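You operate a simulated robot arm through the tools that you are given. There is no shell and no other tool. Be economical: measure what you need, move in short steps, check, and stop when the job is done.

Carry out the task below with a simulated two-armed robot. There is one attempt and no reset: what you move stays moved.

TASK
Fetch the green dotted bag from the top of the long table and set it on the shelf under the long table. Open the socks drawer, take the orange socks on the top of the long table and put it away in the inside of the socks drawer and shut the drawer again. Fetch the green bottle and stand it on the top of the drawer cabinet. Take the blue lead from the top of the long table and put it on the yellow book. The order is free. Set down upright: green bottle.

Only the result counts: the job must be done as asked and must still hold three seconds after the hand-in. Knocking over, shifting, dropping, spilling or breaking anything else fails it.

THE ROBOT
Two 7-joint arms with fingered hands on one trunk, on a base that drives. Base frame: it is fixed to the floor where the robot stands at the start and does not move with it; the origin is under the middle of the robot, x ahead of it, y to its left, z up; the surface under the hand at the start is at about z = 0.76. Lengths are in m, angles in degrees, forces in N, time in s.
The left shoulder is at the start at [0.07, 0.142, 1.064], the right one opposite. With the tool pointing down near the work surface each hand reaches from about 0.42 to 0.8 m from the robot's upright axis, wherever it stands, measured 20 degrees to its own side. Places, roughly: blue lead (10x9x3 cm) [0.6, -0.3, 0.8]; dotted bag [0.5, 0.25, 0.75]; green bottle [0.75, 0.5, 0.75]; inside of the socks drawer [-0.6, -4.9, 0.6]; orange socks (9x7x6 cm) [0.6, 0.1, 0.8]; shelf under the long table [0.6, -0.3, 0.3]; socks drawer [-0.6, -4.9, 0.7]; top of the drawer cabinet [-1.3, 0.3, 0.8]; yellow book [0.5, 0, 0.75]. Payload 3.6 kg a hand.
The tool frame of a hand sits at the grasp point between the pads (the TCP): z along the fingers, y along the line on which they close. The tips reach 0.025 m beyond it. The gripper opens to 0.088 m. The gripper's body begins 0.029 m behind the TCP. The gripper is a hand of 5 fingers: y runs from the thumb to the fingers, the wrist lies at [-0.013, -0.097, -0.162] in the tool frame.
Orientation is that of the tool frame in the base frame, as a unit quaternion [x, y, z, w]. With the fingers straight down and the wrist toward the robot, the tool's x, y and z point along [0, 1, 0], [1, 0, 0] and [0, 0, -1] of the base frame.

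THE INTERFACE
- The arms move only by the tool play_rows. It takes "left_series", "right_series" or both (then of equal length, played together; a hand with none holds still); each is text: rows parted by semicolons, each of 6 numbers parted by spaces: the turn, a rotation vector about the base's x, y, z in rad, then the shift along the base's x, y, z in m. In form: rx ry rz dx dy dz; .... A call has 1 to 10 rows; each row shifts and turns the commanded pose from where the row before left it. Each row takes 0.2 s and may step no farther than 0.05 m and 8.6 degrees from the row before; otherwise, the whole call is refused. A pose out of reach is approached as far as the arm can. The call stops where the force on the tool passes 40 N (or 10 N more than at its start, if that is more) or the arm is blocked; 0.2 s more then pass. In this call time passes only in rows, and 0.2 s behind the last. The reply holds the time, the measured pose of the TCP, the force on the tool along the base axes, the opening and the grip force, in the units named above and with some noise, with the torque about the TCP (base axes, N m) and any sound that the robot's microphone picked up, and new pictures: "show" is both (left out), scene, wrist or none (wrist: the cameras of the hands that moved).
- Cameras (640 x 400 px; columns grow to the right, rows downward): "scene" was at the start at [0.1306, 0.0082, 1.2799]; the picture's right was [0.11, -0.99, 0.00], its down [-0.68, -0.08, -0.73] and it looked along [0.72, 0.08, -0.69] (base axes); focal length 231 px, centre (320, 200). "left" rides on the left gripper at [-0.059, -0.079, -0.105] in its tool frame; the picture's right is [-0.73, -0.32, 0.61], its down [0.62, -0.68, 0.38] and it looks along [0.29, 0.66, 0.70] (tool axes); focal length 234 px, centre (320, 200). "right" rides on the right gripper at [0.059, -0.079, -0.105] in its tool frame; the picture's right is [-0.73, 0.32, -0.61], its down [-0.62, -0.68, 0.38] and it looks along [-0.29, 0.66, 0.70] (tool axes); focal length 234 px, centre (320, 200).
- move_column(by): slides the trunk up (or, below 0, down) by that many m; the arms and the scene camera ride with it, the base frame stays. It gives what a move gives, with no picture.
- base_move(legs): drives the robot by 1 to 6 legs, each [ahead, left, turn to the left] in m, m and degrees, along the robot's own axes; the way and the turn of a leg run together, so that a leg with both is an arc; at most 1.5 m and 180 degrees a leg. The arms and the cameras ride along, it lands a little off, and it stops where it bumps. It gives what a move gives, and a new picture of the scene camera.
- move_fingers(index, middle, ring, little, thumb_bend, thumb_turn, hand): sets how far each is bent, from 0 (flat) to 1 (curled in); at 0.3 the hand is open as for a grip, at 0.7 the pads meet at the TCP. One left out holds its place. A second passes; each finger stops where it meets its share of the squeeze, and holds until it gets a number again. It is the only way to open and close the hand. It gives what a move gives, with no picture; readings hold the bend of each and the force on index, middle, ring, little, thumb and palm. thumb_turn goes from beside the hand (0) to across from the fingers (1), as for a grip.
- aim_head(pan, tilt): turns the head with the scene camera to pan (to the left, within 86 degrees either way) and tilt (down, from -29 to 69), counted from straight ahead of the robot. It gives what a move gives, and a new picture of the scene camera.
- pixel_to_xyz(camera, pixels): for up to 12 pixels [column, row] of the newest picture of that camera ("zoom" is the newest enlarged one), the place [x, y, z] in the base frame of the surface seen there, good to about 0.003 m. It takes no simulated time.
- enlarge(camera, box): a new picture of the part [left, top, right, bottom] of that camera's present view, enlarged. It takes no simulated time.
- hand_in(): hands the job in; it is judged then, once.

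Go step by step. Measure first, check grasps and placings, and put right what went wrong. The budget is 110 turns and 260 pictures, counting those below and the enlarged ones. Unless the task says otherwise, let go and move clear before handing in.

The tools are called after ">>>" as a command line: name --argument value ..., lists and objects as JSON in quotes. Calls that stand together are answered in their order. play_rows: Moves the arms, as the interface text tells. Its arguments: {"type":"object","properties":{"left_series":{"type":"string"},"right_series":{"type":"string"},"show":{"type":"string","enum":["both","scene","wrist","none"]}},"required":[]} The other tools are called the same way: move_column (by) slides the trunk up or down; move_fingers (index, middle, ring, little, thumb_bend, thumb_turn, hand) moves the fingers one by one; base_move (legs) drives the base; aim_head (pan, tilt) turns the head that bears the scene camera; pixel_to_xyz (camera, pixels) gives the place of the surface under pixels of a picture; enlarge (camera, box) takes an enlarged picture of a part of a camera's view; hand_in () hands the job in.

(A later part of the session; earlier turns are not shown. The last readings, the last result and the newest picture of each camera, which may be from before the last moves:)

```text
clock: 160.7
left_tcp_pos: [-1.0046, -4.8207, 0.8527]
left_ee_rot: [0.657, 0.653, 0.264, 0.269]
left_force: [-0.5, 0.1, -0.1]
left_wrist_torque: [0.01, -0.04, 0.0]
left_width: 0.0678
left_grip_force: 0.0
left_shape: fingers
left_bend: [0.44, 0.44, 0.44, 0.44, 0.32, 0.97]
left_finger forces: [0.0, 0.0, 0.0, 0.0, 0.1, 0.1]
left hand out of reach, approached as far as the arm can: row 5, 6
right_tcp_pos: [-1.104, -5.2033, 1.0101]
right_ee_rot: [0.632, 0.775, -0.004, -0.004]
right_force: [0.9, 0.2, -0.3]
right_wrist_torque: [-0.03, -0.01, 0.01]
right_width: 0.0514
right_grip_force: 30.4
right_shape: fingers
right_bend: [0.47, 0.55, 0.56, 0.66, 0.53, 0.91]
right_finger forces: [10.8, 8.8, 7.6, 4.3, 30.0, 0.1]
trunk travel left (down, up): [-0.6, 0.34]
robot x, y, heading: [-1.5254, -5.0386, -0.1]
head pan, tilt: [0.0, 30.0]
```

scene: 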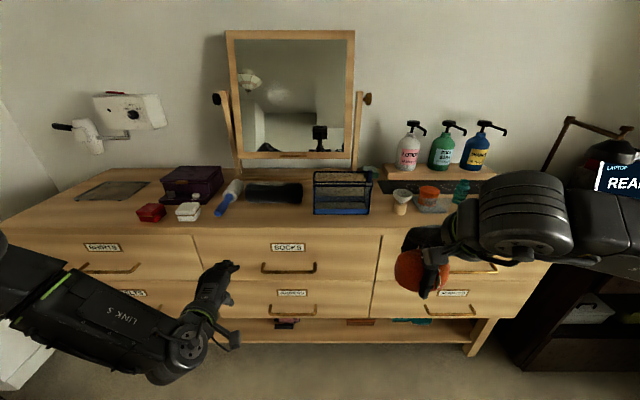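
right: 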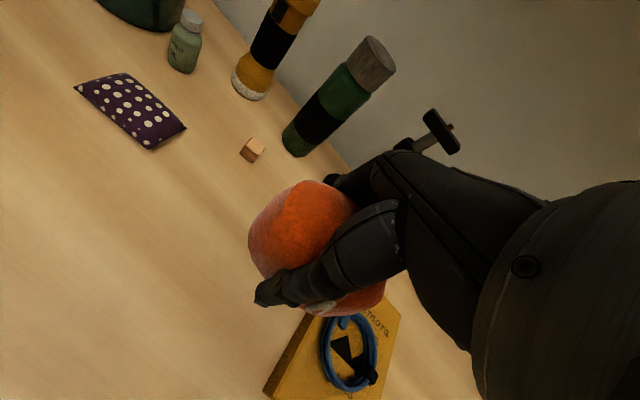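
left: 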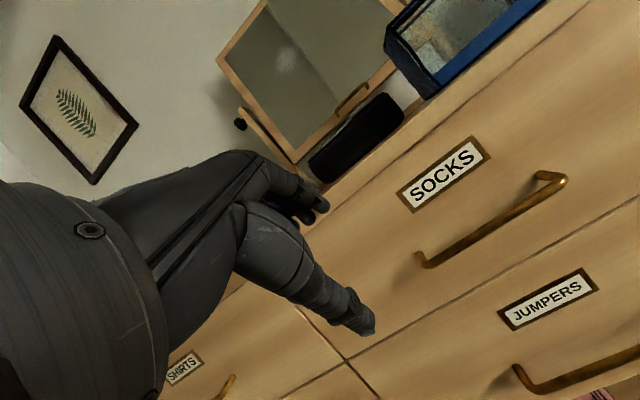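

Tilt achieved and the handle is in view at left-view (490,225). Moving to a pre-grasp pose above and in front of the bar.

>>> play_rows --left_series "0 0 0 0.02 -0.02 -0.025; 0 0 0 0.025 -0.025 -0.023; 0 0 0 0.025 -0.025 -0.023; 0 0 0 0.025 -0.015 -0.022" --show "both"

```text
clock: 161.7
left_tcp_pos: [-0.951, -4.8382, 0.8599]
left_ee_rot: [0.655, 0.653, 0.267, 0.27]
left_force: [-0.1, -0.1, 0.1]
left_wrist_torque: [0.0, 0.0, -0.01]
left_width: 0.0674
left_grip_force: 0.0
left_shape: fingers
left_bend: [0.44, 0.44, 0.44, 0.44, 0.32, 0.97]
left_finger forces: [0.0, 0.0, 0.0, 0.1, 0.1, 0.1]
left hand out of reach, approached as far as the arm can: row 1, 2, 3, 4
right_tcp_pos: [-1.1042, -5.204, 1.0104]
right_ee_rot: [0.632, 0.775, -0.003, -0.003]
right_force: [-0.8, -0.6, -0.2]
right_wrist_torque: [0.01, -0.02, 0.01]
right_width: 0.0513
right_grip_force: 30.4
right_shape: fingers
right_bend: [0.47, 0.55, 0.56, 0.66, 0.53, 0.91]
right_finger forces: [10.8, 8.8, 7.6, 4.4, 29.9, 0.1]
trunk travel left (down, up): [-0.6, 0.34]
robot x, y, heading: [-1.528, -5.038, -0.2]
head pan, tilt: [0.0, 30.0]
```

scene: 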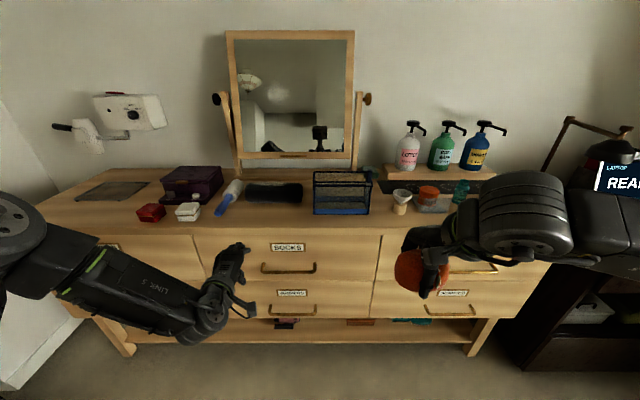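
left: 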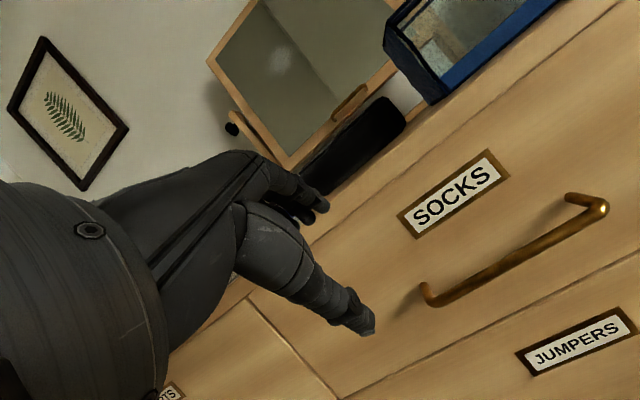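

The arm can't go lower in this pose, so I'll lower the trunk 0.13 m instead and retry.

>>> move_column --by -0.15

>>> play_rows --left_series "0 0 0 0.0 -0.025 0.015; 0 0 0 0.02 -0.025 0.015; 0 0 0 0.02 -0.01 0.015" --show "both"

```text
clock: 163.5
left_tcp_pos: [-0.9517, -4.8383, 0.7107]
left_ee_rot: [0.655, 0.654, 0.267, 0.269]
left_force: [0.5, -0.1, 0.0]
left_wrist_torque: [-0.02, -0.01, 0.01]
left_width: 0.0678
left_grip_force: 0.0
left_shape: fingers
left_bend: [0.44, 0.44, 0.44, 0.44, 0.32, 0.97]
left_finger forces: [0.0, 0.0, 0.0, 0.1, 0.0, 0.1]
right_tcp_pos: [-1.1049, -5.2031, 0.8589]
right_ee_rot: [0.632, 0.775, -0.003, -0.004]
right_force: [0.6, -0.3, -0.2]
right_wrist_torque: [0.0, -0.03, -0.03]
right_width: 0.0511
right_grip_force: 30.3
right_shape: fingers
right_bend: [0.47, 0.55, 0.56, 0.66, 0.53, 0.91]
right_finger forces: [10.9, 8.7, 7.6, 4.3, 29.9, 0.0]
trunk travel left (down, up): [-0.45, 0.49]
robot x, y, heading: [-1.5264, -5.0385, -0.1]
head pan, tilt: [0.0, 30.0]
```

```text
clock: 164.3
left_tcp_pos: [-0.9154, -4.8869, 0.7654]
left_ee_rot: [0.655, 0.654, 0.266, 0.269]
left_force: [-0.6, -0.3, 0.5]
left_wrist_torque: [-0.03, -0.02, -0.01]
left_width: 0.0677
left_grip_force: 0.0
left_shape: fingers
left_bend: [0.44, 0.44, 0.44, 0.44, 0.32, 0.97]
left_finger forces: [0.0, 0.0, 0.0, 0.1, 0.0, 0.0]
left hand out of reach, approached as far as the arm can: row 2, 3
right_tcp_pos: [-1.1039, -5.203, 0.8589]
right_ee_rot: [0.632, 0.775, -0.003, -0.003]
right_force: [-0.3, 0.1, -0.4]
right_wrist_torque: [0.02, 0.0, -0.04]
right_width: 0.0513
right_grip_force: 30.4
right_shape: fingers
right_bend: [0.47, 0.55, 0.56, 0.66, 0.53, 0.91]
right_finger forces: [10.8, 8.9, 7.6, 4.3, 29.8, 0.0]
trunk travel left (down, up): [-0.45, 0.49]
robot x, y, heading: [-1.5283, -5.0401, 0.2]
head pan, tilt: [0.0, 30.0]
```

scene: 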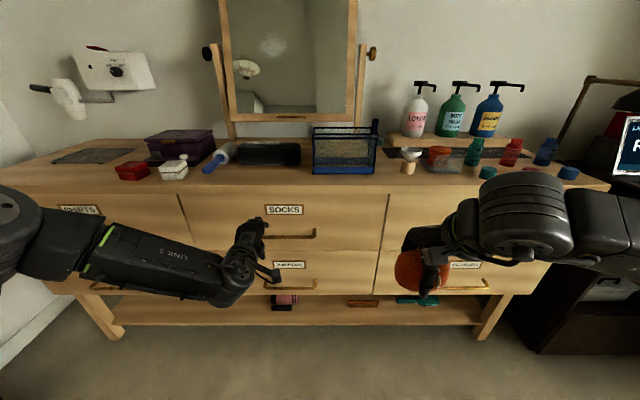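
left: 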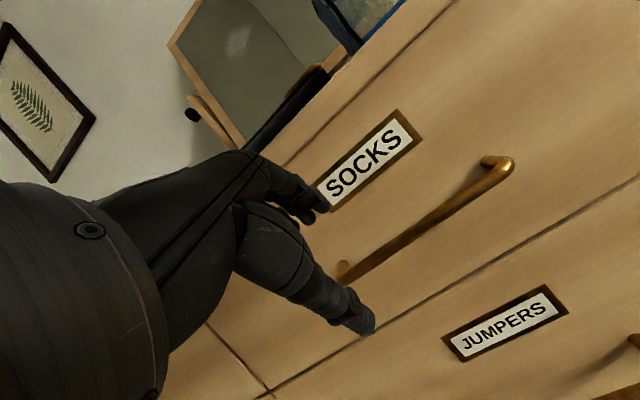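

Nearly there but at the reach limit. I'll pull the hand back 0.10 m, bring the base 0.10 m closer, and use the arm for the fine approach.

>>> play_rows --left_series "0 0 0 -0.035 -0.005 0; 0 0 0 -0.035 -0.005 0; 0 0 0 -0.035 0 0" --show "none"

>>> base_move --legs '[[0.11, -0.01, 0]]'

```text
clock: 165.1
left_tcp_pos: [-1.0037, -4.8779, 0.7768]
left_ee_rot: [0.657, 0.653, 0.264, 0.269]
left_force: [0.3, 0.7, 0.5]
left_wrist_torque: [-0.01, -0.01, 0.01]
left_width: 0.0676
left_grip_force: 0.1
left_shape: fingers
left_bend: [0.44, 0.44, 0.44, 0.44, 0.32, 0.97]
left_finger forces: [0.0, 0.1, 0.1, 0.0, 0.0, 0.1]
left hand out of reach, approached as far as the arm can: row 2, 3
right_tcp_pos: [-1.1037, -5.2027, 0.86]
right_ee_rot: [0.632, 0.775, -0.003, -0.003]
right_force: [-0.4, 0.0, -0.2]
right_wrist_torque: [0.0, 0.01, 0.01]
right_width: 0.0515
right_grip_force: 30.8
right_shape: fingers
right_bend: [0.47, 0.55, 0.56, 0.66, 0.53, 0.91]
right_finger forces: [10.8, 8.7, 7.5, 4.3, 29.9, 0.0]
trunk travel left (down, up): [-0.45, 0.49]
robot x, y, heading: [-1.5241, -5.0363, 0.1]
head pan, tilt: [0.0, 30.0]
```

```text
clock: 166.3
left_tcp_pos: [-0.8915, -4.8888, 0.7755]
left_ee_rot: [0.657, 0.653, 0.265, 0.269]
left_force: [0.4, -0.2, 0.0]
left_wrist_torque: [0.0, -0.01, -0.03]
left_width: 0.0675
left_grip_force: 0.1
left_shape: fingers
left_bend: [0.44, 0.44, 0.44, 0.44, 0.32, 0.97]
left_finger forces: [0.0, 0.1, 0.1, 0.0, 0.1, 0.0]
right_tcp_pos: [-0.9936, -5.213, 0.8588]
right_ee_rot: [0.633, 0.774, -0.003, -0.004]
right_force: [0.4, -0.8, -1.3]
right_wrist_torque: [0.0, 0.05, -0.04]
right_width: 0.0514
right_grip_force: 30.4
right_shape: fingers
right_bend: [0.47, 0.55, 0.56, 0.66, 0.53, 0.91]
right_finger forces: [10.8, 8.8, 7.6, 4.2, 29.8, 0.0]
trunk travel left (down, up): [-0.45, 0.49]
robot x, y, heading: [-1.416, -5.0467, 0.0]
head pan, tilt: [0.0, 30.0]
```

scene: 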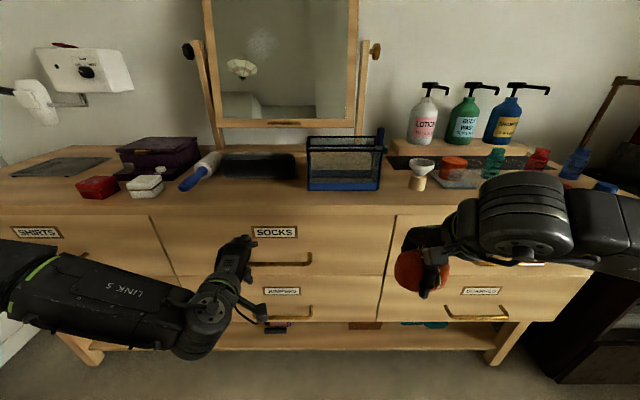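

I'll place the fingertips behind the bar by moving the base 4 cm forward, then lower with the trunk.

>>> base_move --legs '[[0.04, -0.012, 0]]'

>>> move_column --by -0.05

>>> enlarge --camera "left" --box '[0, 0, 640, 400]'

>>> enlarge --camera "scene" --box '[160, 180, 360, 320]'

```text
clock: 167.2
left_tcp_pos: [-0.8513, -4.9016, 0.7755]
left_ee_rot: [0.657, 0.653, 0.264, 0.268]
left_force: [-0.7, 0.3, 0.0]
left_wrist_torque: [0.02, -0.01, -0.01]
left_width: 0.0675
left_grip_force: 0.1
left_shape: fingers
left_bend: [0.44, 0.44, 0.44, 0.44, 0.32, 0.97]
left_finger forces: [0.0, 0.1, 0.0, 0.0, 0.1, 0.0]
right_tcp_pos: [-0.9533, -5.2274, 0.8589]
right_ee_rot: [0.633, 0.774, -0.003, -0.005]
right_force: [-0.3, -0.2, -1.7]
right_wrist_torque: [0.01, 0.01, -0.02]
right_width: 0.0514
right_grip_force: 31.1
right_shape: fingers
right_bend: [0.47, 0.55, 0.56, 0.66, 0.53, 0.91]
right_finger forces: [10.8, 8.8, 7.7, 4.3, 29.9, 0.0]
trunk travel left (down, up): [-0.45, 0.49]
robot x, y, heading: [-1.3755, -5.0595, 0.1]
head pan, tilt: [0.0, 30.0]
```

scene: 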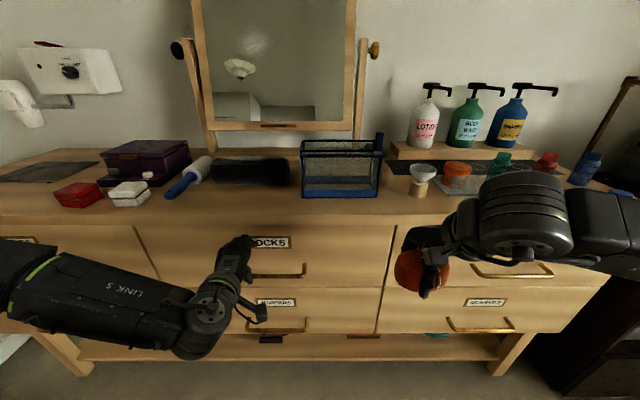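

```text
clock: 168.1
left_tcp_pos: [-0.8518, -4.901, 0.7272]
left_ee_rot: [0.658, 0.652, 0.265, 0.268]
left_force: [-0.1, 0.2, 0.1]
left_wrist_torque: [0.03, 0.01, 0.02]
left_width: 0.0678
left_grip_force: 0.0
left_shape: fingers
left_bend: [0.44, 0.44, 0.44, 0.44, 0.32, 0.97]
left_finger forces: [0.1, 0.1, 0.1, 0.0, 0.1, 0.0]
right_tcp_pos: [-0.9542, -5.2255, 0.8102]
right_ee_rot: [0.633, 0.775, -0.003, -0.004]
right_force: [0.0, 0.3, -1.0]
right_wrist_torque: [-0.01, -0.01, 0.01]
right_width: 0.0512
right_grip_force: 30.2
right_shape: fingers
right_bend: [0.47, 0.55, 0.56, 0.66, 0.53, 0.91]
right_finger forces: [10.8, 8.8, 7.6, 4.4, 30.0, 0.1]
trunk travel left (down, up): [-0.4, 0.54]
robot x, y, heading: [-1.3736, -5.0586, 0.1]
head pan, tilt: [0.0, 30.0]
```

```text
1.00 times, centred on (320, 200) of left (not enlarged: the box is as wide or as high as the picture)
```

zoom: 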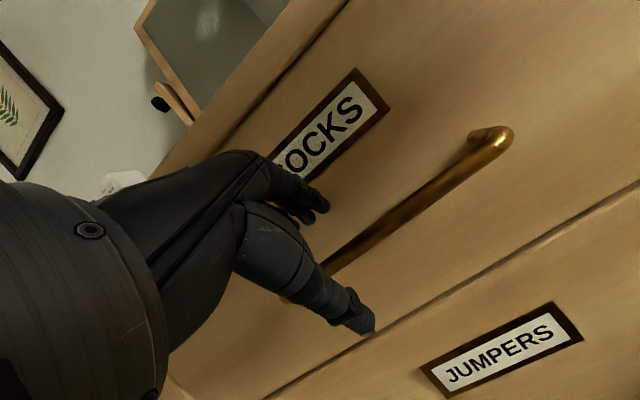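

```text
2.86 times, centred on (260, 250) of scene
```

zoom: 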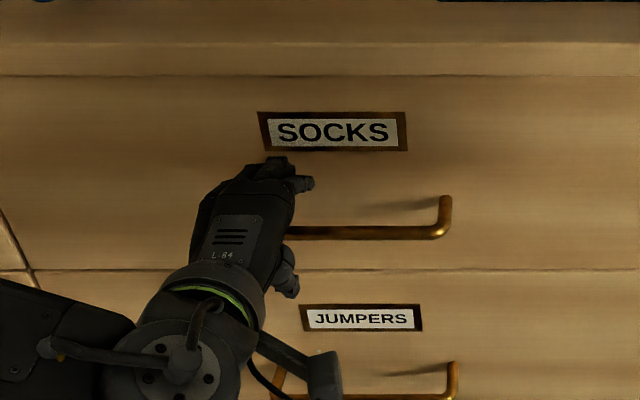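

Fingers are above the bar and the thumb below. Lowering 3 cm more, then closing on the bar.

>>> move_column --by -0.03

>>> move_fingers --hand "left" --index 0.75 --middle 0.75 --ring 0.75 --little 0.75 --thumb_bend 0.7

>>> enlarge --camera "left" --box '[160, 80, 560, 380]'

```text
clock: 168.8
left_tcp_pos: [-0.8526, -4.9004, 0.696]
left_ee_rot: [0.658, 0.652, 0.265, 0.269]
left_force: [-0.2, -0.5, 0.5]
left_wrist_torque: [-0.04, -0.01, 0.03]
left_width: 0.0678
left_grip_force: 0.2
left_shape: fingers
left_bend: [0.44, 0.44, 0.44, 0.44, 0.32, 0.97]
left_finger forces: [0.0, 0.0, 0.0, 0.1, 0.1, 0.0]
right_tcp_pos: [-0.9545, -5.2251, 0.7804]
right_ee_rot: [0.632, 0.775, -0.002, -0.003]
right_force: [-0.5, -0.1, 0.2]
right_wrist_torque: [-0.02, -0.03, -0.01]
right_width: 0.0512
right_grip_force: 31.3
right_shape: fingers
right_bend: [0.47, 0.55, 0.56, 0.66, 0.53, 0.91]
right_finger forces: [10.8, 8.8, 7.6, 4.2, 29.9, 0.0]
trunk travel left (down, up): [-0.37, 0.57]
robot x, y, heading: [-1.3784, -5.0581, -0.1]
head pan, tilt: [0.0, 30.0]
```

```text
clock: 169.8
left_tcp_pos: [-0.8523, -4.899, 0.6951]
left_ee_rot: [0.657, 0.653, 0.265, 0.268]
left_force: [-3.5, -0.4, -2.5]
left_wrist_torque: [0.02, -0.07, -0.03]
left_width: 0.0
left_grip_force: 2.6
left_shape: fingers
left_bend: [0.75, 0.75, 0.75, 0.75, 0.68, 0.97]
left_finger forces: [0.0, 1.0, 0.1, 0.1, 3.1, 0.0]
right_tcp_pos: [-0.9539, -5.2259, 0.7797]
right_ee_rot: [0.632, 0.775, -0.003, -0.003]
right_force: [-0.2, 0.3, -0.3]
right_wrist_torque: [0.0, -0.02, -0.02]
right_width: 0.0514
right_grip_force: 31.1
right_shape: fingers
right_bend: [0.47, 0.55, 0.56, 0.66, 0.53, 0.91]
right_finger forces: [10.8, 8.8, 7.6, 4.4, 30.0, 0.0]
trunk travel left (down, up): [-0.37, 0.57]
robot x, y, heading: [-1.3726, -5.0632, 0.0]
head pan, tilt: [0.0, 30.0]
```

```text
1.33 times, centred on (360, 230) of left
```

zoom: 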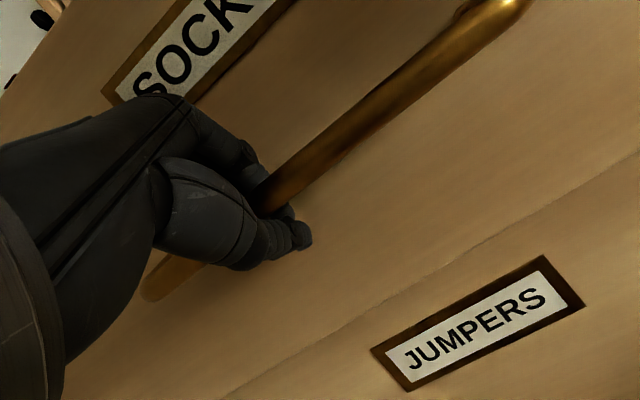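

The fingers have closed behind the bar. Pulling the drawer open by backing the base 0.22 m, with the right hand moving along.

>>> base_move --legs '[[-0.22, 0, 0]]'

>>> aim_head --pan 5 --tilt 45

```text
clock: 171.5
left_tcp_pos: [-1.0715, -4.8992, 0.6965]
left_ee_rot: [0.656, 0.653, 0.266, 0.27]
left_force: [0.0, -1.0, 0.1]
left_wrist_torque: [0.01, -0.01, 0.0]
left_width: 0.0
left_grip_force: 0.3
left_shape: fingers
left_bend: [0.75, 0.75, 0.75, 0.75, 0.68, 0.97]
left_finger forces: [0.0, 0.1, 0.0, 0.0, 0.5, 0.1]
right_tcp_pos: [-1.1722, -5.2255, 0.7796]
right_ee_rot: [0.632, 0.775, -0.004, -0.003]
right_force: [-0.3, 0.2, 0.2]
right_wrist_torque: [0.01, -0.03, 0.03]
right_width: 0.0514
right_grip_force: 30.7
right_shape: fingers
right_bend: [0.47, 0.55, 0.56, 0.66, 0.53, 0.91]
right_finger forces: [10.9, 8.8, 7.6, 4.3, 29.9, 0.1]
trunk travel left (down, up): [-0.37, 0.57]
robot x, y, heading: [-1.5943, -5.0592, -0.2]
head pan, tilt: [0.0, 30.0]
```

scene: 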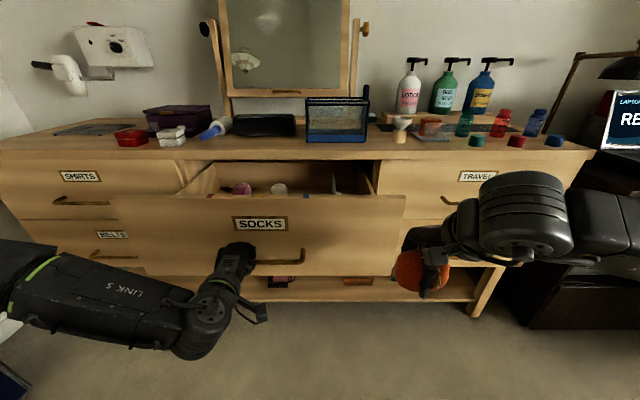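

```text
clock: 172.3
left_tcp_pos: [-1.0714, -4.9004, 0.6963]
left_ee_rot: [0.656, 0.654, 0.265, 0.268]
left_force: [0.0, 0.4, 0.1]
left_wrist_torque: [0.0, -0.01, -0.01]
left_width: 0.0001
left_grip_force: 0.7
left_shape: fingers
left_bend: [0.75, 0.75, 0.75, 0.75, 0.68, 0.97]
left_finger forces: [0.0, 0.0, 0.0, 0.0, 0.4, 0.0]
right_tcp_pos: [-1.1714, -5.2251, 0.7801]
right_ee_rot: [0.631, 0.775, -0.003, -0.003]
right_force: [-0.1, -0.6, -0.6]
right_wrist_torque: [0.03, 0.01, 0.02]
right_width: 0.0513
right_grip_force: 30.7
right_shape: fingers
right_bend: [0.47, 0.55, 0.56, 0.66, 0.53, 0.91]
right_finger forces: [10.8, 8.8, 7.6, 4.2, 29.9, 0.0]
trunk travel left (down, up): [-0.37, 0.57]
robot x, y, heading: [-1.5961, -5.062, 0.3]
head pan, tilt: [5.0, 45.0]
```

scene: 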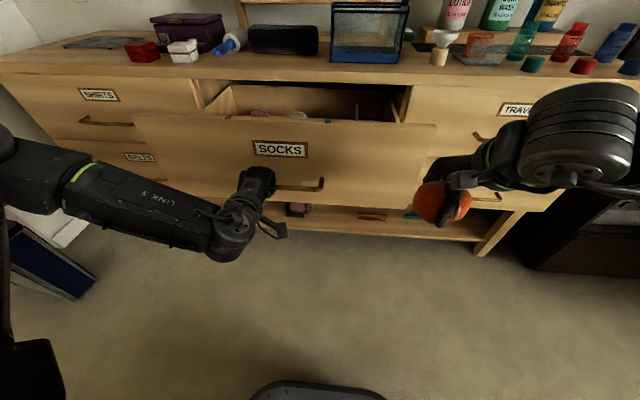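

The drawer is open about 0.22 m. Releasing the handle and raising the trunk straight up to get clear and look inside.

>>> move_fingers --hand "left" --index 0.42 --middle 0.42 --ring 0.42 --little 0.42 --thumb_bend 0.3

>>> move_column --by 0.23

>>> play_rows --left_series "0 0 0 -0.02 0.04 0.01; 0 0 0 -0.02 0.04 0.01; 0 0 0 0 0.04 0.01" --show "scene"

>>> enlarge --camera "scene" --box '[180, 60, 460, 220]'

```text
clock: 173.3
left_tcp_pos: [-1.0719, -4.9005, 0.6962]
left_ee_rot: [0.657, 0.653, 0.264, 0.268]
left_force: [0.5, -0.1, 0.4]
left_wrist_torque: [0.04, 0.02, 0.0]
left_width: 0.0717
left_grip_force: 0.0
left_shape: fingers
left_bend: [0.42, 0.42, 0.42, 0.42, 0.3, 0.97]
left_finger forces: [0.0, 0.0, 0.0, 0.0, 0.1, 0.0]
right_tcp_pos: [-1.1727, -5.2257, 0.7791]
right_ee_rot: [0.631, 0.775, -0.003, -0.004]
right_force: [0.6, 0.4, -0.7]
right_wrist_torque: [-0.02, 0.02, 0.0]
right_width: 0.0513
right_grip_force: 30.5
right_shape: fingers
right_bend: [0.47, 0.55, 0.56, 0.66, 0.53, 0.91]
right_finger forces: [10.9, 8.8, 7.6, 4.1, 29.9, 0.0]
trunk travel left (down, up): [-0.37, 0.57]
robot x, y, heading: [-1.5936, -5.0618, 0.3]
head pan, tilt: [5.0, 45.0]
```

```text
clock: 175.7
left_tcp_pos: [-1.0723, -4.8995, 0.9257]
left_ee_rot: [0.657, 0.653, 0.265, 0.269]
left_force: [0.0, 0.2, 0.3]
left_wrist_torque: [-0.01, 0.0, -0.05]
left_width: 0.0715
left_grip_force: 0.1
left_shape: fingers
left_bend: [0.42, 0.42, 0.42, 0.42, 0.3, 0.97]
left_finger forces: [0.0, 0.1, 0.0, 0.1, 0.1, 0.0]
right_tcp_pos: [-1.1725, -5.2252, 1.0082]
right_ee_rot: [0.631, 0.776, -0.002, -0.003]
right_force: [0.3, 0.5, 0.2]
right_wrist_torque: [-0.01, 0.03, 0.0]
right_width: 0.051
right_grip_force: 31.2
right_shape: fingers
right_bend: [0.47, 0.55, 0.56, 0.66, 0.53, 0.91]
right_finger forces: [10.8, 8.9, 7.6, 4.2, 29.9, 0.1]
trunk travel left (down, up): [-0.6, 0.34]
robot x, y, heading: [-1.5958, -5.0593, 0.1]
head pan, tilt: [5.0, 45.0]
```

```text
clock: 176.5
left_tcp_pos: [-1.1131, -4.782, 0.9572]
left_ee_rot: [0.657, 0.652, 0.265, 0.27]
left_force: [0.0, -0.7, 0.5]
left_wrist_torque: [-0.01, -0.02, -0.02]
left_width: 0.0716
left_grip_force: 0.2
left_shape: fingers
left_bend: [0.42, 0.42, 0.42, 0.42, 0.3, 0.97]
left_finger forces: [0.0, 0.0, 0.0, 0.1, 0.0, 0.0]
right_tcp_pos: [-1.1738, -5.2241, 1.0099]
right_ee_rot: [0.632, 0.775, -0.004, -0.003]
right_force: [-0.6, 0.7, -0.6]
right_wrist_torque: [0.0, -0.03, 0.02]
right_width: 0.0514
right_grip_force: 30.6
right_shape: fingers
right_bend: [0.47, 0.55, 0.56, 0.66, 0.53, 0.91]
right_finger forces: [10.8, 8.8, 7.6, 4.4, 29.8, 0.0]
trunk travel left (down, up): [-0.6, 0.34]
robot x, y, heading: [-1.5971, -5.0578, -0.3]
head pan, tilt: [5.0, 45.0]
```

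scene: 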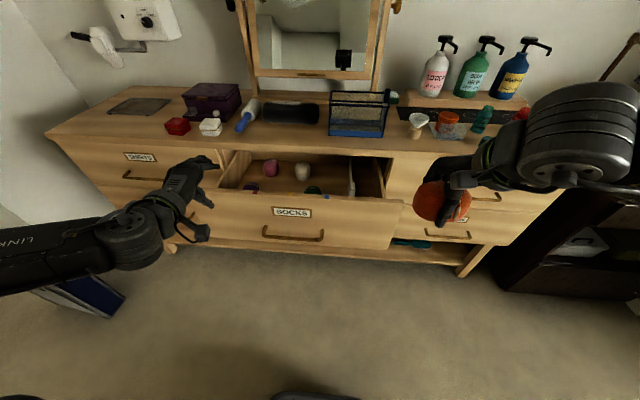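

```text
2.29 times, centred on (320, 140) of scene
```

zoom: 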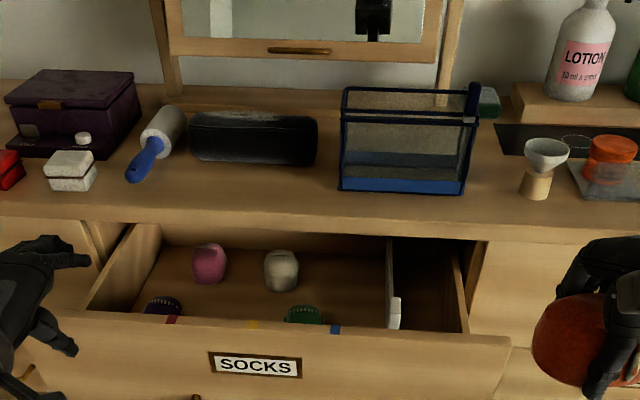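

Inside are four sock balls and a divider on the right. Measuring the inside for a free spot.

>>> pixel_to_xyz --camera "zoom" --pixels '[[208, 265], [281, 270], [305, 315], [163, 308], [345, 300], [345, 270], [390, 290], [240, 300], [430, 300], [395, 315], [360, 332], [350, 245]]'

>>> pixel_to_xyz --camera "zoom" --pixels '[[340, 325], [460, 300], [470, 335], [100, 315], [300, 275], [265, 275], [285, 320], [323, 318], [370, 315], [320, 280], [500, 235], [387, 245]]'

```text
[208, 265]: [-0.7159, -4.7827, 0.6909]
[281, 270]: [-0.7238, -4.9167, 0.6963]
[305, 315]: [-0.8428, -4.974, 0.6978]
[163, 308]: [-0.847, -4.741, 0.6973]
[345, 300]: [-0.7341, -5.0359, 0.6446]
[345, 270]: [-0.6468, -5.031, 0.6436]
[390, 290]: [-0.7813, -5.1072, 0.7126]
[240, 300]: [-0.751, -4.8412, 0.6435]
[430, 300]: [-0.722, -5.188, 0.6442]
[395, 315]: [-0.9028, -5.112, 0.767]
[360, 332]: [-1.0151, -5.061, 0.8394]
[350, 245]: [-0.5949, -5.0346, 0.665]
```

```text
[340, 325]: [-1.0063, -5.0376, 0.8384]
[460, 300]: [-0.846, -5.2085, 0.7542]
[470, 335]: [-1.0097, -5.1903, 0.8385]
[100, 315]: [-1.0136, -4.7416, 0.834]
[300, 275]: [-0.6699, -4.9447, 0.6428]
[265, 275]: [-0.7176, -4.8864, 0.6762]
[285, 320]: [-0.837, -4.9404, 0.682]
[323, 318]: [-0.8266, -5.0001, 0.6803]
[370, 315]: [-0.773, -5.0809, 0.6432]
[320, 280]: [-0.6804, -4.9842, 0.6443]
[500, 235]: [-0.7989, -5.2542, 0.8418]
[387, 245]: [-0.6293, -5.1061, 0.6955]
```

A free area lies between the purple and green balls, around (-0.89,-4.857), floor z 0.644. I'll shift the base so the right hand lines up, then pitch the hand so the wrist clears the drawer front (top z 0.838).

>>> base_move --legs '[[0, 0.37, 0], [0.13, 0, 0]]'

>>> play_rows --right_series "0 0.13 0 0.02 0 0; 0 0.13 0 0.03 0 0; 0 0.13 0 0.03 0 0; 0 0.13 0 0.03 0 0" --show "both"

```text
clock: 179.7
left_tcp_pos: [-0.9846, -4.421, 0.9565]
left_ee_rot: [0.656, 0.654, 0.265, 0.268]
left_force: [0.6, -0.2, 0.2]
left_wrist_torque: [0.0, 0.02, -0.05]
left_width: 0.0719
left_grip_force: 0.0
left_shape: fingers
left_bend: [0.42, 0.42, 0.42, 0.42, 0.3, 0.97]
left_finger forces: [0.1, 0.0, 0.1, 0.0, 0.0, 0.0]
right_tcp_pos: [-1.0456, -4.866, 1.0095]
right_ee_rot: [0.632, 0.775, -0.002, -0.003]
right_force: [-0.5, -0.1, -0.1]
right_wrist_torque: [0.0, -0.02, -0.04]
right_width: 0.0513
right_grip_force: 30.9
right_shape: fingers
right_bend: [0.47, 0.55, 0.56, 0.66, 0.53, 0.91]
right_finger forces: [10.8, 8.8, 7.6, 4.2, 29.9, 0.0]
trunk travel left (down, up): [-0.6, 0.34]
robot x, y, heading: [-1.4644, -4.7012, 0.2]
head pan, tilt: [5.0, 45.0]
```

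scene: 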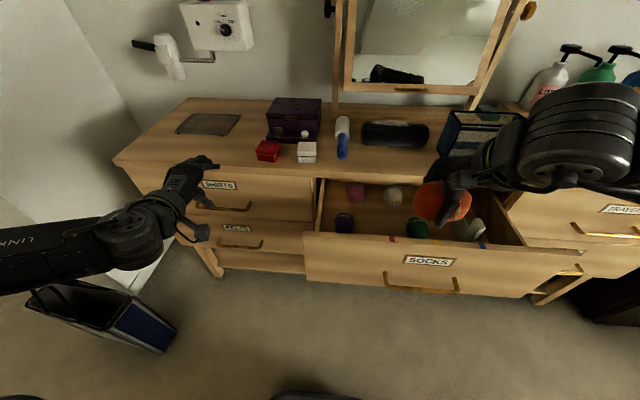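

```text
clock: 180.7
left_tcp_pos: [-0.9843, -4.4216, 0.9566]
left_ee_rot: [0.656, 0.654, 0.265, 0.268]
left_force: [0.7, 0.2, -0.7]
left_wrist_torque: [0.0, -0.01, -0.04]
left_width: 0.0715
left_grip_force: 0.0
left_shape: fingers
left_bend: [0.42, 0.42, 0.42, 0.42, 0.3, 0.97]
left_finger forces: [0.0, 0.0, 0.0, 0.1, 0.0, 0.1]
right_tcp_pos: [-0.933, -4.8627, 1.0096]
right_ee_rot: [0.609, 0.748, -0.166, -0.203]
right_force: [0.7, 1.2, -1.1]
right_wrist_torque: [0.01, 0.02, 0.01]
right_width: 0.0512
right_grip_force: 30.1
right_shape: fingers
right_bend: [0.47, 0.55, 0.56, 0.66, 0.53, 0.91]
right_finger forces: [10.8, 8.8, 7.7, 4.2, 29.5, 0.1]
trunk travel left (down, up): [-0.6, 0.34]
robot x, y, heading: [-1.4683, -4.6997, 0.2]
head pan, tilt: [5.0, 45.0]
```

scene: 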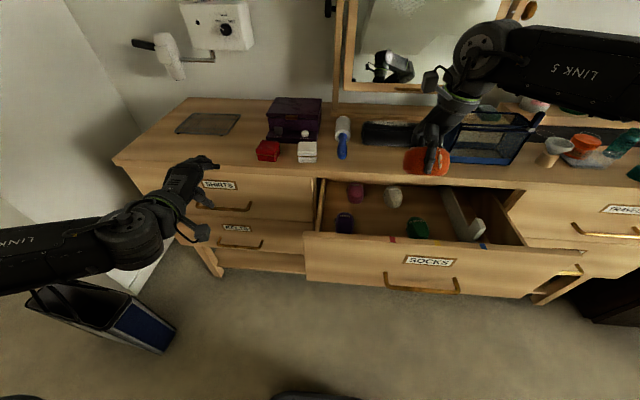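
right: 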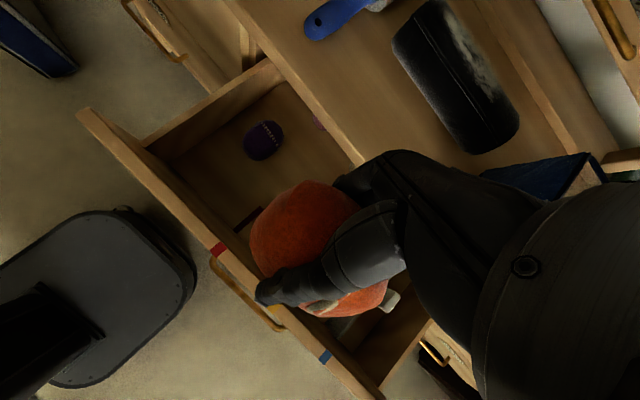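

The hand is pitched with its wrist above. Re-measuring the free spot from this view.

>>> pixel_to_xyz --camera "scene" --pixels '[[344, 220], [418, 228], [408, 232], [356, 225], [380, 225], [380, 238], [393, 196], [380, 212], [400, 250], [330, 243], [425, 185]]'

>>> pixel_to_xyz --camera "right" --pixels '[[263, 140], [225, 180], [300, 150], [240, 215], [200, 160], [285, 100], [180, 210], [340, 140], [390, 330]]'

>>> enlarge --camera "scene" --box '[300, 150, 520, 300]'

```text
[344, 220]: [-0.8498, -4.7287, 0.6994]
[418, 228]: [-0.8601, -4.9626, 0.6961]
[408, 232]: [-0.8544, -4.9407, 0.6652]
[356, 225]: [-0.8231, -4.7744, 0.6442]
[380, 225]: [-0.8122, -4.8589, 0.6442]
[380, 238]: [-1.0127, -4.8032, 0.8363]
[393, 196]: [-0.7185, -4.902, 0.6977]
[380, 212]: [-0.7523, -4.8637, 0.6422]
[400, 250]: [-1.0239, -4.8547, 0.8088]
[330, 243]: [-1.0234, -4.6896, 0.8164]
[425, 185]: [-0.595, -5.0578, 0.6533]
```

```text
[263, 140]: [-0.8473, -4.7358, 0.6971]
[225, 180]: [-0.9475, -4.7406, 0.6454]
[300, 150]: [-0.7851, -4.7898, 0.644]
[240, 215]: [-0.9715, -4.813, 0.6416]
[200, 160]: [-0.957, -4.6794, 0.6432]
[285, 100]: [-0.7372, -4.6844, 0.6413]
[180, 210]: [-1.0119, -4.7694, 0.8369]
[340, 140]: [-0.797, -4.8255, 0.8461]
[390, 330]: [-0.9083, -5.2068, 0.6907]
```

```text
2.67 times, centred on (410, 225) of scene
```

zoom: 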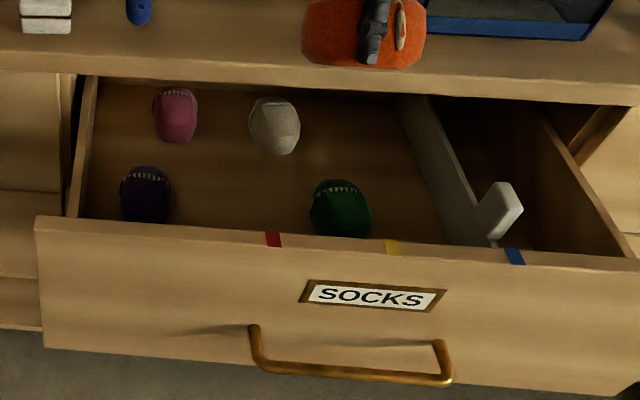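

The free zone is y -4.77 to -4.93, x -0.99 to -0.77. Lowering the socks at (-0.92,-4.85) with checks on the way.

>>> play_rows --right_series "0 0 0 0.013 0.012 -0.03; 0 0 0 0 0 -0.045; 0 0 0 0 0 -0.045; 0 0 0 0 0 -0.045; 0 0 0 0 0 -0.04" --show "both"

>>> enlarge --camera "scene" --box '[300, 130, 540, 300]'

```text
clock: 181.9
left_tcp_pos: [-0.9839, -4.4218, 0.9576]
left_ee_rot: [0.656, 0.654, 0.265, 0.268]
left_force: [-0.3, 0.5, 0.4]
left_wrist_torque: [-0.03, -0.02, 0.02]
left_width: 0.0718
left_grip_force: 0.0
left_shape: fingers
left_bend: [0.42, 0.42, 0.42, 0.42, 0.3, 0.97]
left_finger forces: [0.1, 0.0, 0.0, 0.0, 0.0, 0.1]
right_tcp_pos: [-0.9224, -4.8527, 0.8049]
right_ee_rot: [0.609, 0.749, -0.164, -0.203]
right_force: [-0.2, 0.2, -0.9]
right_wrist_torque: [0.0, -0.02, 0.02]
right_width: 0.0512
right_grip_force: 30.2
right_shape: fingers
right_bend: [0.47, 0.55, 0.56, 0.66, 0.53, 0.91]
right_finger forces: [11.0, 8.8, 7.4, 4.3, 29.4, 0.0]
trunk travel left (down, up): [-0.6, 0.34]
robot x, y, heading: [-1.4671, -4.7031, 0.3]
head pan, tilt: [5.0, 45.0]
```

scene: 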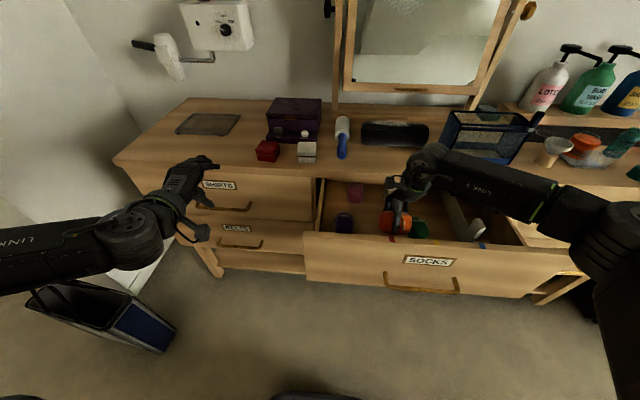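
right: 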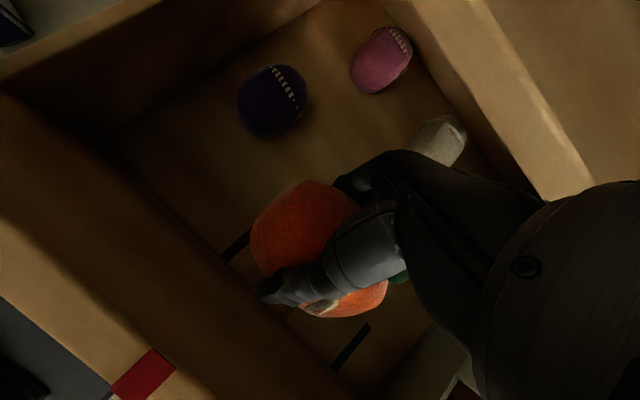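

```text
2.35 times, centred on (420, 215) of scene
```

zoom: 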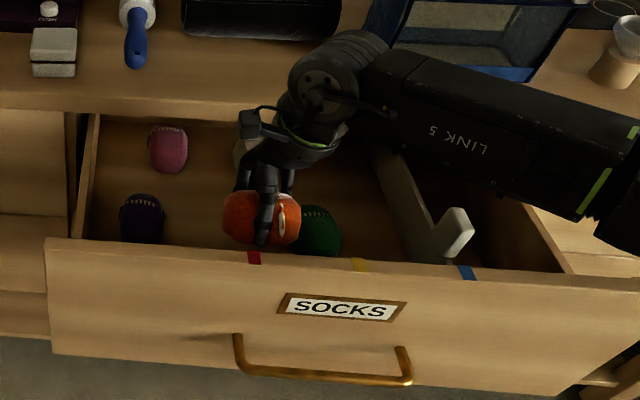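

Clear so far, with the green ball just to the right. I'll shift 8 mm left and lower a further 8.5 cm.

>>> play_rows --right_series "0 0 0 0 0.008 -0.03; 0 0 0 0 0 -0.03; 0 0 0 0 0 -0.02; 0 0 0 0 0 -0.012" --show "both"

>>> enlarge --camera "scene" --box '[300, 130, 540, 300]'

```text
clock: 182.9
left_tcp_pos: [-0.9851, -4.4214, 0.9562]
left_ee_rot: [0.656, 0.654, 0.265, 0.268]
left_force: [-0.3, 0.1, -0.6]
left_wrist_torque: [-0.02, 0.0, 0.01]
left_width: 0.0716
left_grip_force: 0.1
left_shape: fingers
left_bend: [0.42, 0.42, 0.42, 0.42, 0.3, 0.97]
left_finger forces: [0.0, 0.1, 0.0, 0.0, 0.0, 0.0]
right_tcp_pos: [-0.9219, -4.8436, 0.712]
right_ee_rot: [0.61, 0.748, -0.164, -0.203]
right_force: [0.7, -0.5, 0.3]
right_wrist_torque: [0.0, -0.01, 0.04]
right_width: 0.0509
right_grip_force: 30.9
right_shape: fingers
right_bend: [0.47, 0.55, 0.56, 0.66, 0.53, 0.91]
right_finger forces: [11.0, 8.7, 7.5, 4.2, 29.4, 0.0]
trunk travel left (down, up): [-0.6, 0.34]
robot x, y, heading: [-1.4657, -4.7005, 0.1]
head pan, tilt: [5.0, 45.0]
```

scene: 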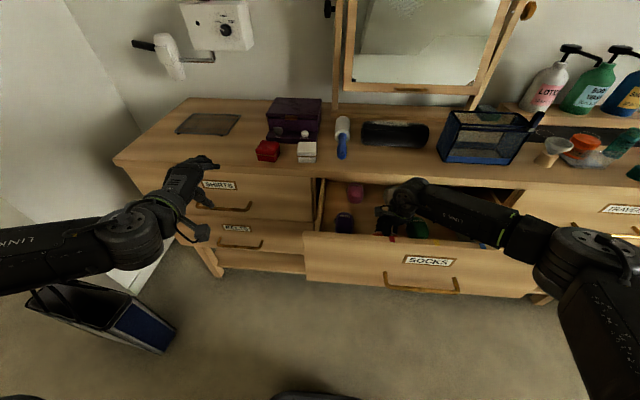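
right: 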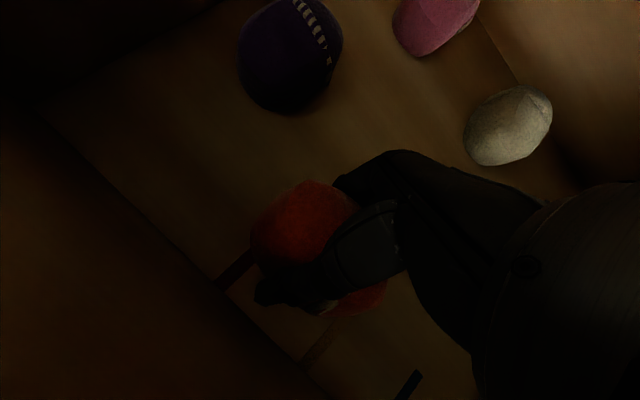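

```text
2.35 times, centred on (420, 215) of scene
```

zoom: 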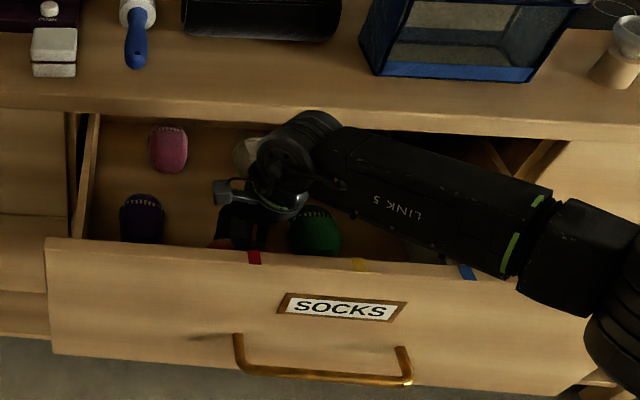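

No contact at z 0.712. Checking forearm height relative to the drawer's front wall before the last centimetres.

>>> pixel_to_xyz --camera "zoom" --pixels '[[490, 265], [440, 245], [400, 235], [370, 222], [510, 275], [540, 295], [300, 208], [420, 200]]'

```text
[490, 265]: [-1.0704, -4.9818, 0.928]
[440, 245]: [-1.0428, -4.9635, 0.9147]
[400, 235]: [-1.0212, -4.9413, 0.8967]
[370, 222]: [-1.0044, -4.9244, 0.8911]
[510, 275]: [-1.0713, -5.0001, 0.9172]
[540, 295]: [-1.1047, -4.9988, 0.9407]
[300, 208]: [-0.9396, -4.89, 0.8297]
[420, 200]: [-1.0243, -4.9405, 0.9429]
```

The forearm side is at z≈0.89 over the wall (0.838), so 2 cm more is safe. Lowering and releasing.

>>> play_rows --right_series "0 0 0 0 0 -0.01; 0 0 0 0 0 -0.008" --show "none"

>>> move_fingers --hand "right" --index 0.4 --middle 0.4 --ring 0.4 --little 0.4 --thumb_bend 0.3

>>> play_rows --right_series "0 0 0 0 0 0.02; 0 0 0 0 0 0.04; 0 0 0 0 0 0.045; 0 0 0 0 0 0.045; 0 0 0 0 0 0.045; 0 0 0 -0.02 0 0.045; 0 0 0 -0.03 -0.02 0.04; 0 -0.1 0 -0.04 -0.02 0; 0 -0.12 0 -0.04 0 0" --show "both"

```text
clock: 183.5
left_tcp_pos: [-0.9856, -4.4219, 0.9572]
left_ee_rot: [0.656, 0.654, 0.266, 0.268]
left_force: [0.2, -0.3, 0.1]
left_wrist_torque: [0.01, 0.0, -0.01]
left_width: 0.0718
left_grip_force: 0.0
left_shape: fingers
left_bend: [0.42, 0.42, 0.42, 0.42, 0.3, 0.97]
left_finger forces: [0.0, 0.0, 0.0, 0.0, 0.0, 0.0]
right_tcp_pos: [-0.9226, -4.8449, 0.6947]
right_ee_rot: [0.609, 0.749, -0.164, -0.203]
right_force: [0.3, 0.1, -1.1]
right_wrist_torque: [-0.01, -0.02, -0.01]
right_width: 0.0508
right_grip_force: 30.0
right_shape: fingers
right_bend: [0.47, 0.55, 0.56, 0.66, 0.53, 0.91]
right_finger forces: [11.1, 8.6, 7.5, 4.2, 29.2, 0.0]
trunk travel left (down, up): [-0.6, 0.34]
robot x, y, heading: [-1.4699, -4.6987, 0.2]
head pan, tilt: [5.0, 45.0]
```

```text
clock: 184.5
left_tcp_pos: [-0.9846, -4.4212, 0.9574]
left_ee_rot: [0.656, 0.654, 0.266, 0.267]
left_force: [-0.7, 0.0, -0.2]
left_wrist_torque: [0.04, 0.01, -0.02]
left_width: 0.0715
left_grip_force: 0.0
left_shape: fingers
left_bend: [0.42, 0.42, 0.42, 0.42, 0.3, 0.97]
left_finger forces: [0.0, 0.0, 0.0, 0.1, 0.1, 0.0]
right_tcp_pos: [-0.9215, -4.8435, 0.6943]
right_ee_rot: [0.61, 0.748, -0.164, -0.203]
right_force: [-0.7, 0.7, -0.2]
right_wrist_torque: [-0.02, 0.01, 0.02]
right_width: 0.0741
right_grip_force: 0.1
right_shape: fingers
right_bend: [0.4, 0.4, 0.4, 0.4, 0.3, 0.97]
right_finger forces: [0.1, 0.0, 0.0, 0.0, 0.0, 0.0]
trunk travel left (down, up): [-0.6, 0.34]
robot x, y, heading: [-1.4679, -4.6996, 0.2]
head pan, tilt: [5.0, 45.0]
```

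```text
refused: row 7 steps farther than a row can; nothing moved
```

Released; the retreat was refused for an over-long row, so I'll resend smaller steps.

>>> play_rows --right_series "0 0 0 0 0 0.02; 0 0 0 0 0 0.04; 0 0 0 0 0 0.045; 0 0 0 0 0 0.045; 0 0 0 0 0 0.045; 0 0 0 -0.01 0 0.045; 0 0 0 -0.02 -0.02 0.03; 0 -0.1 0 -0.04 -0.02 0; 0 -0.12 0 -0.04 0 0" --show "scene"

>>> enlarge --camera "scene" --box '[300, 150, 520, 300]'

```text
clock: 186.5
left_tcp_pos: [-0.9853, -4.4217, 0.9572]
left_ee_rot: [0.655, 0.654, 0.266, 0.269]
left_force: [-0.1, -0.5, 0.5]
left_wrist_torque: [0.01, -0.01, 0.02]
left_width: 0.0718
left_grip_force: 0.1
left_shape: fingers
left_bend: [0.42, 0.42, 0.42, 0.42, 0.3, 0.97]
left_finger forces: [0.1, 0.0, 0.1, 0.0, 0.1, 0.1]
right_tcp_pos: [-1.0344, -4.8833, 0.9671]
right_ee_rot: [0.623, 0.767, -0.096, -0.119]
right_force: [-0.4, -0.4, 0.5]
right_wrist_torque: [0.0, -0.03, -0.01]
right_width: 0.0741
right_grip_force: 0.0
right_shape: fingers
right_bend: [0.4, 0.4, 0.4, 0.4, 0.3, 0.97]
right_finger forces: [0.1, 0.1, 0.1, 0.0, 0.0, 0.0]
trunk travel left (down, up): [-0.6, 0.34]
robot x, y, heading: [-1.4634, -4.6982, 0.3]
head pan, tilt: [5.0, 45.0]
```

scene: 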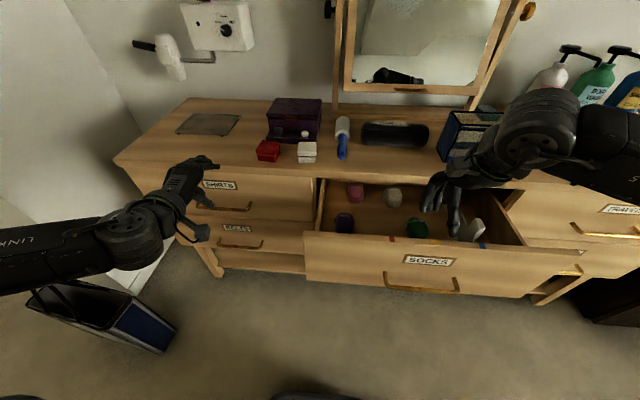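

```text
2.67 times, centred on (410, 225) of scene
```

zoom: 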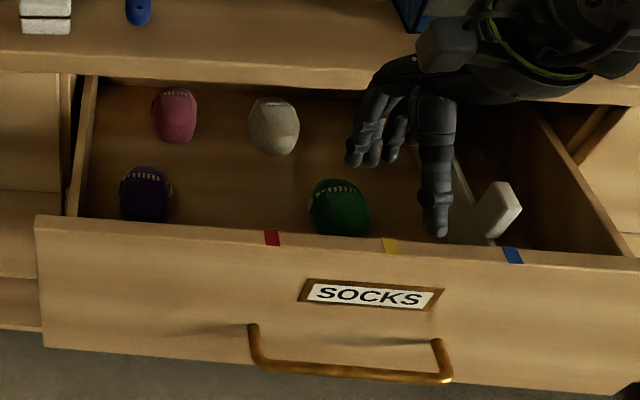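

The other balls are undisturbed and the orange one should be hidden behind the front wall. Checking with the right wrist camera.

>>> enlarge --camera "right" --box '[0, 0, 640, 400]'

>>> move_column --by 0.3

>>> aim_head --pan -10 --tilt 58

```text
1.00 times, centred on (320, 200) of right (not enlarged: the box is as wide or as high as the picture)
```

zoom: 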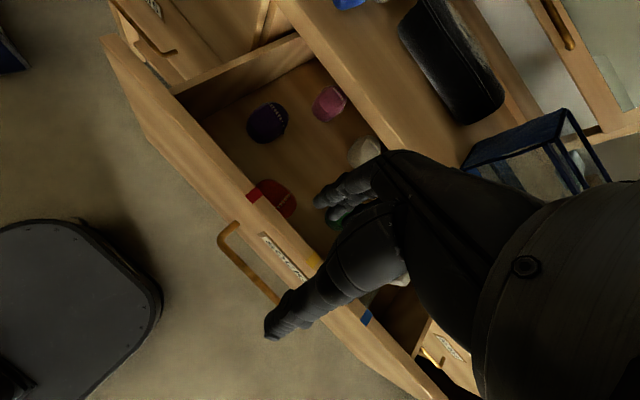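

```text
clock: 189.5
left_tcp_pos: [-0.9855, -4.4214, 1.2572]
left_ee_rot: [0.656, 0.654, 0.266, 0.268]
left_force: [0.6, -0.2, -0.7]
left_wrist_torque: [0.01, -0.01, 0.01]
left_width: 0.0717
left_grip_force: 0.1
left_shape: fingers
left_bend: [0.42, 0.42, 0.42, 0.42, 0.3, 0.97]
left_finger forces: [0.0, 0.0, 0.1, 0.0, 0.0, 0.1]
right_tcp_pos: [-1.033, -4.8829, 1.2657]
right_ee_rot: [0.624, 0.766, -0.097, -0.119]
right_force: [0.3, -0.5, -0.4]
right_wrist_torque: [0.0, -0.01, -0.01]
right_width: 0.0739
right_grip_force: 0.1
right_shape: fingers
right_bend: [0.4, 0.4, 0.4, 0.4, 0.3, 0.97]
right_finger forces: [0.0, 0.0, 0.0, 0.0, 0.1, 0.0]
trunk travel left (down, up): [-0.9, 0.04]
robot x, y, heading: [-1.4689, -4.7011, 0.1]
head pan, tilt: [5.0, 45.0]
```

```text
clock: 190.3
left_tcp_pos: [-0.9841, -4.4219, 1.257]
left_ee_rot: [0.656, 0.654, 0.265, 0.268]
left_force: [0.4, -0.7, 0.5]
left_wrist_torque: [0.0, 0.0, -0.01]
left_width: 0.0718
left_grip_force: 0.1
left_shape: fingers
left_bend: [0.42, 0.42, 0.42, 0.42, 0.3, 0.97]
left_finger forces: [0.0, 0.0, 0.1, 0.0, 0.1, 0.0]
right_tcp_pos: [-1.0336, -4.8822, 1.2666]
right_ee_rot: [0.623, 0.767, -0.097, -0.118]
right_force: [0.1, -0.2, 0.2]
right_wrist_torque: [0.0, -0.01, 0.0]
right_width: 0.074
right_grip_force: 0.0
right_shape: fingers
right_bend: [0.4, 0.4, 0.4, 0.4, 0.3, 0.97]
right_finger forces: [0.1, 0.1, 0.0, 0.0, 0.0, 0.0]
trunk travel left (down, up): [-0.9, 0.04]
robot x, y, heading: [-1.4705, -4.7003, 0.3]
head pan, tilt: [-10.0, 58.0]
```

scene: 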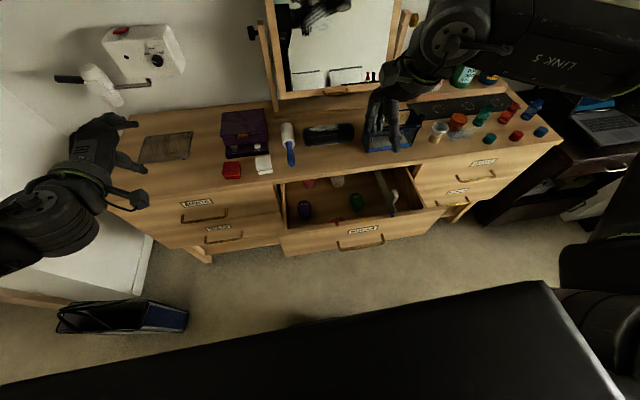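

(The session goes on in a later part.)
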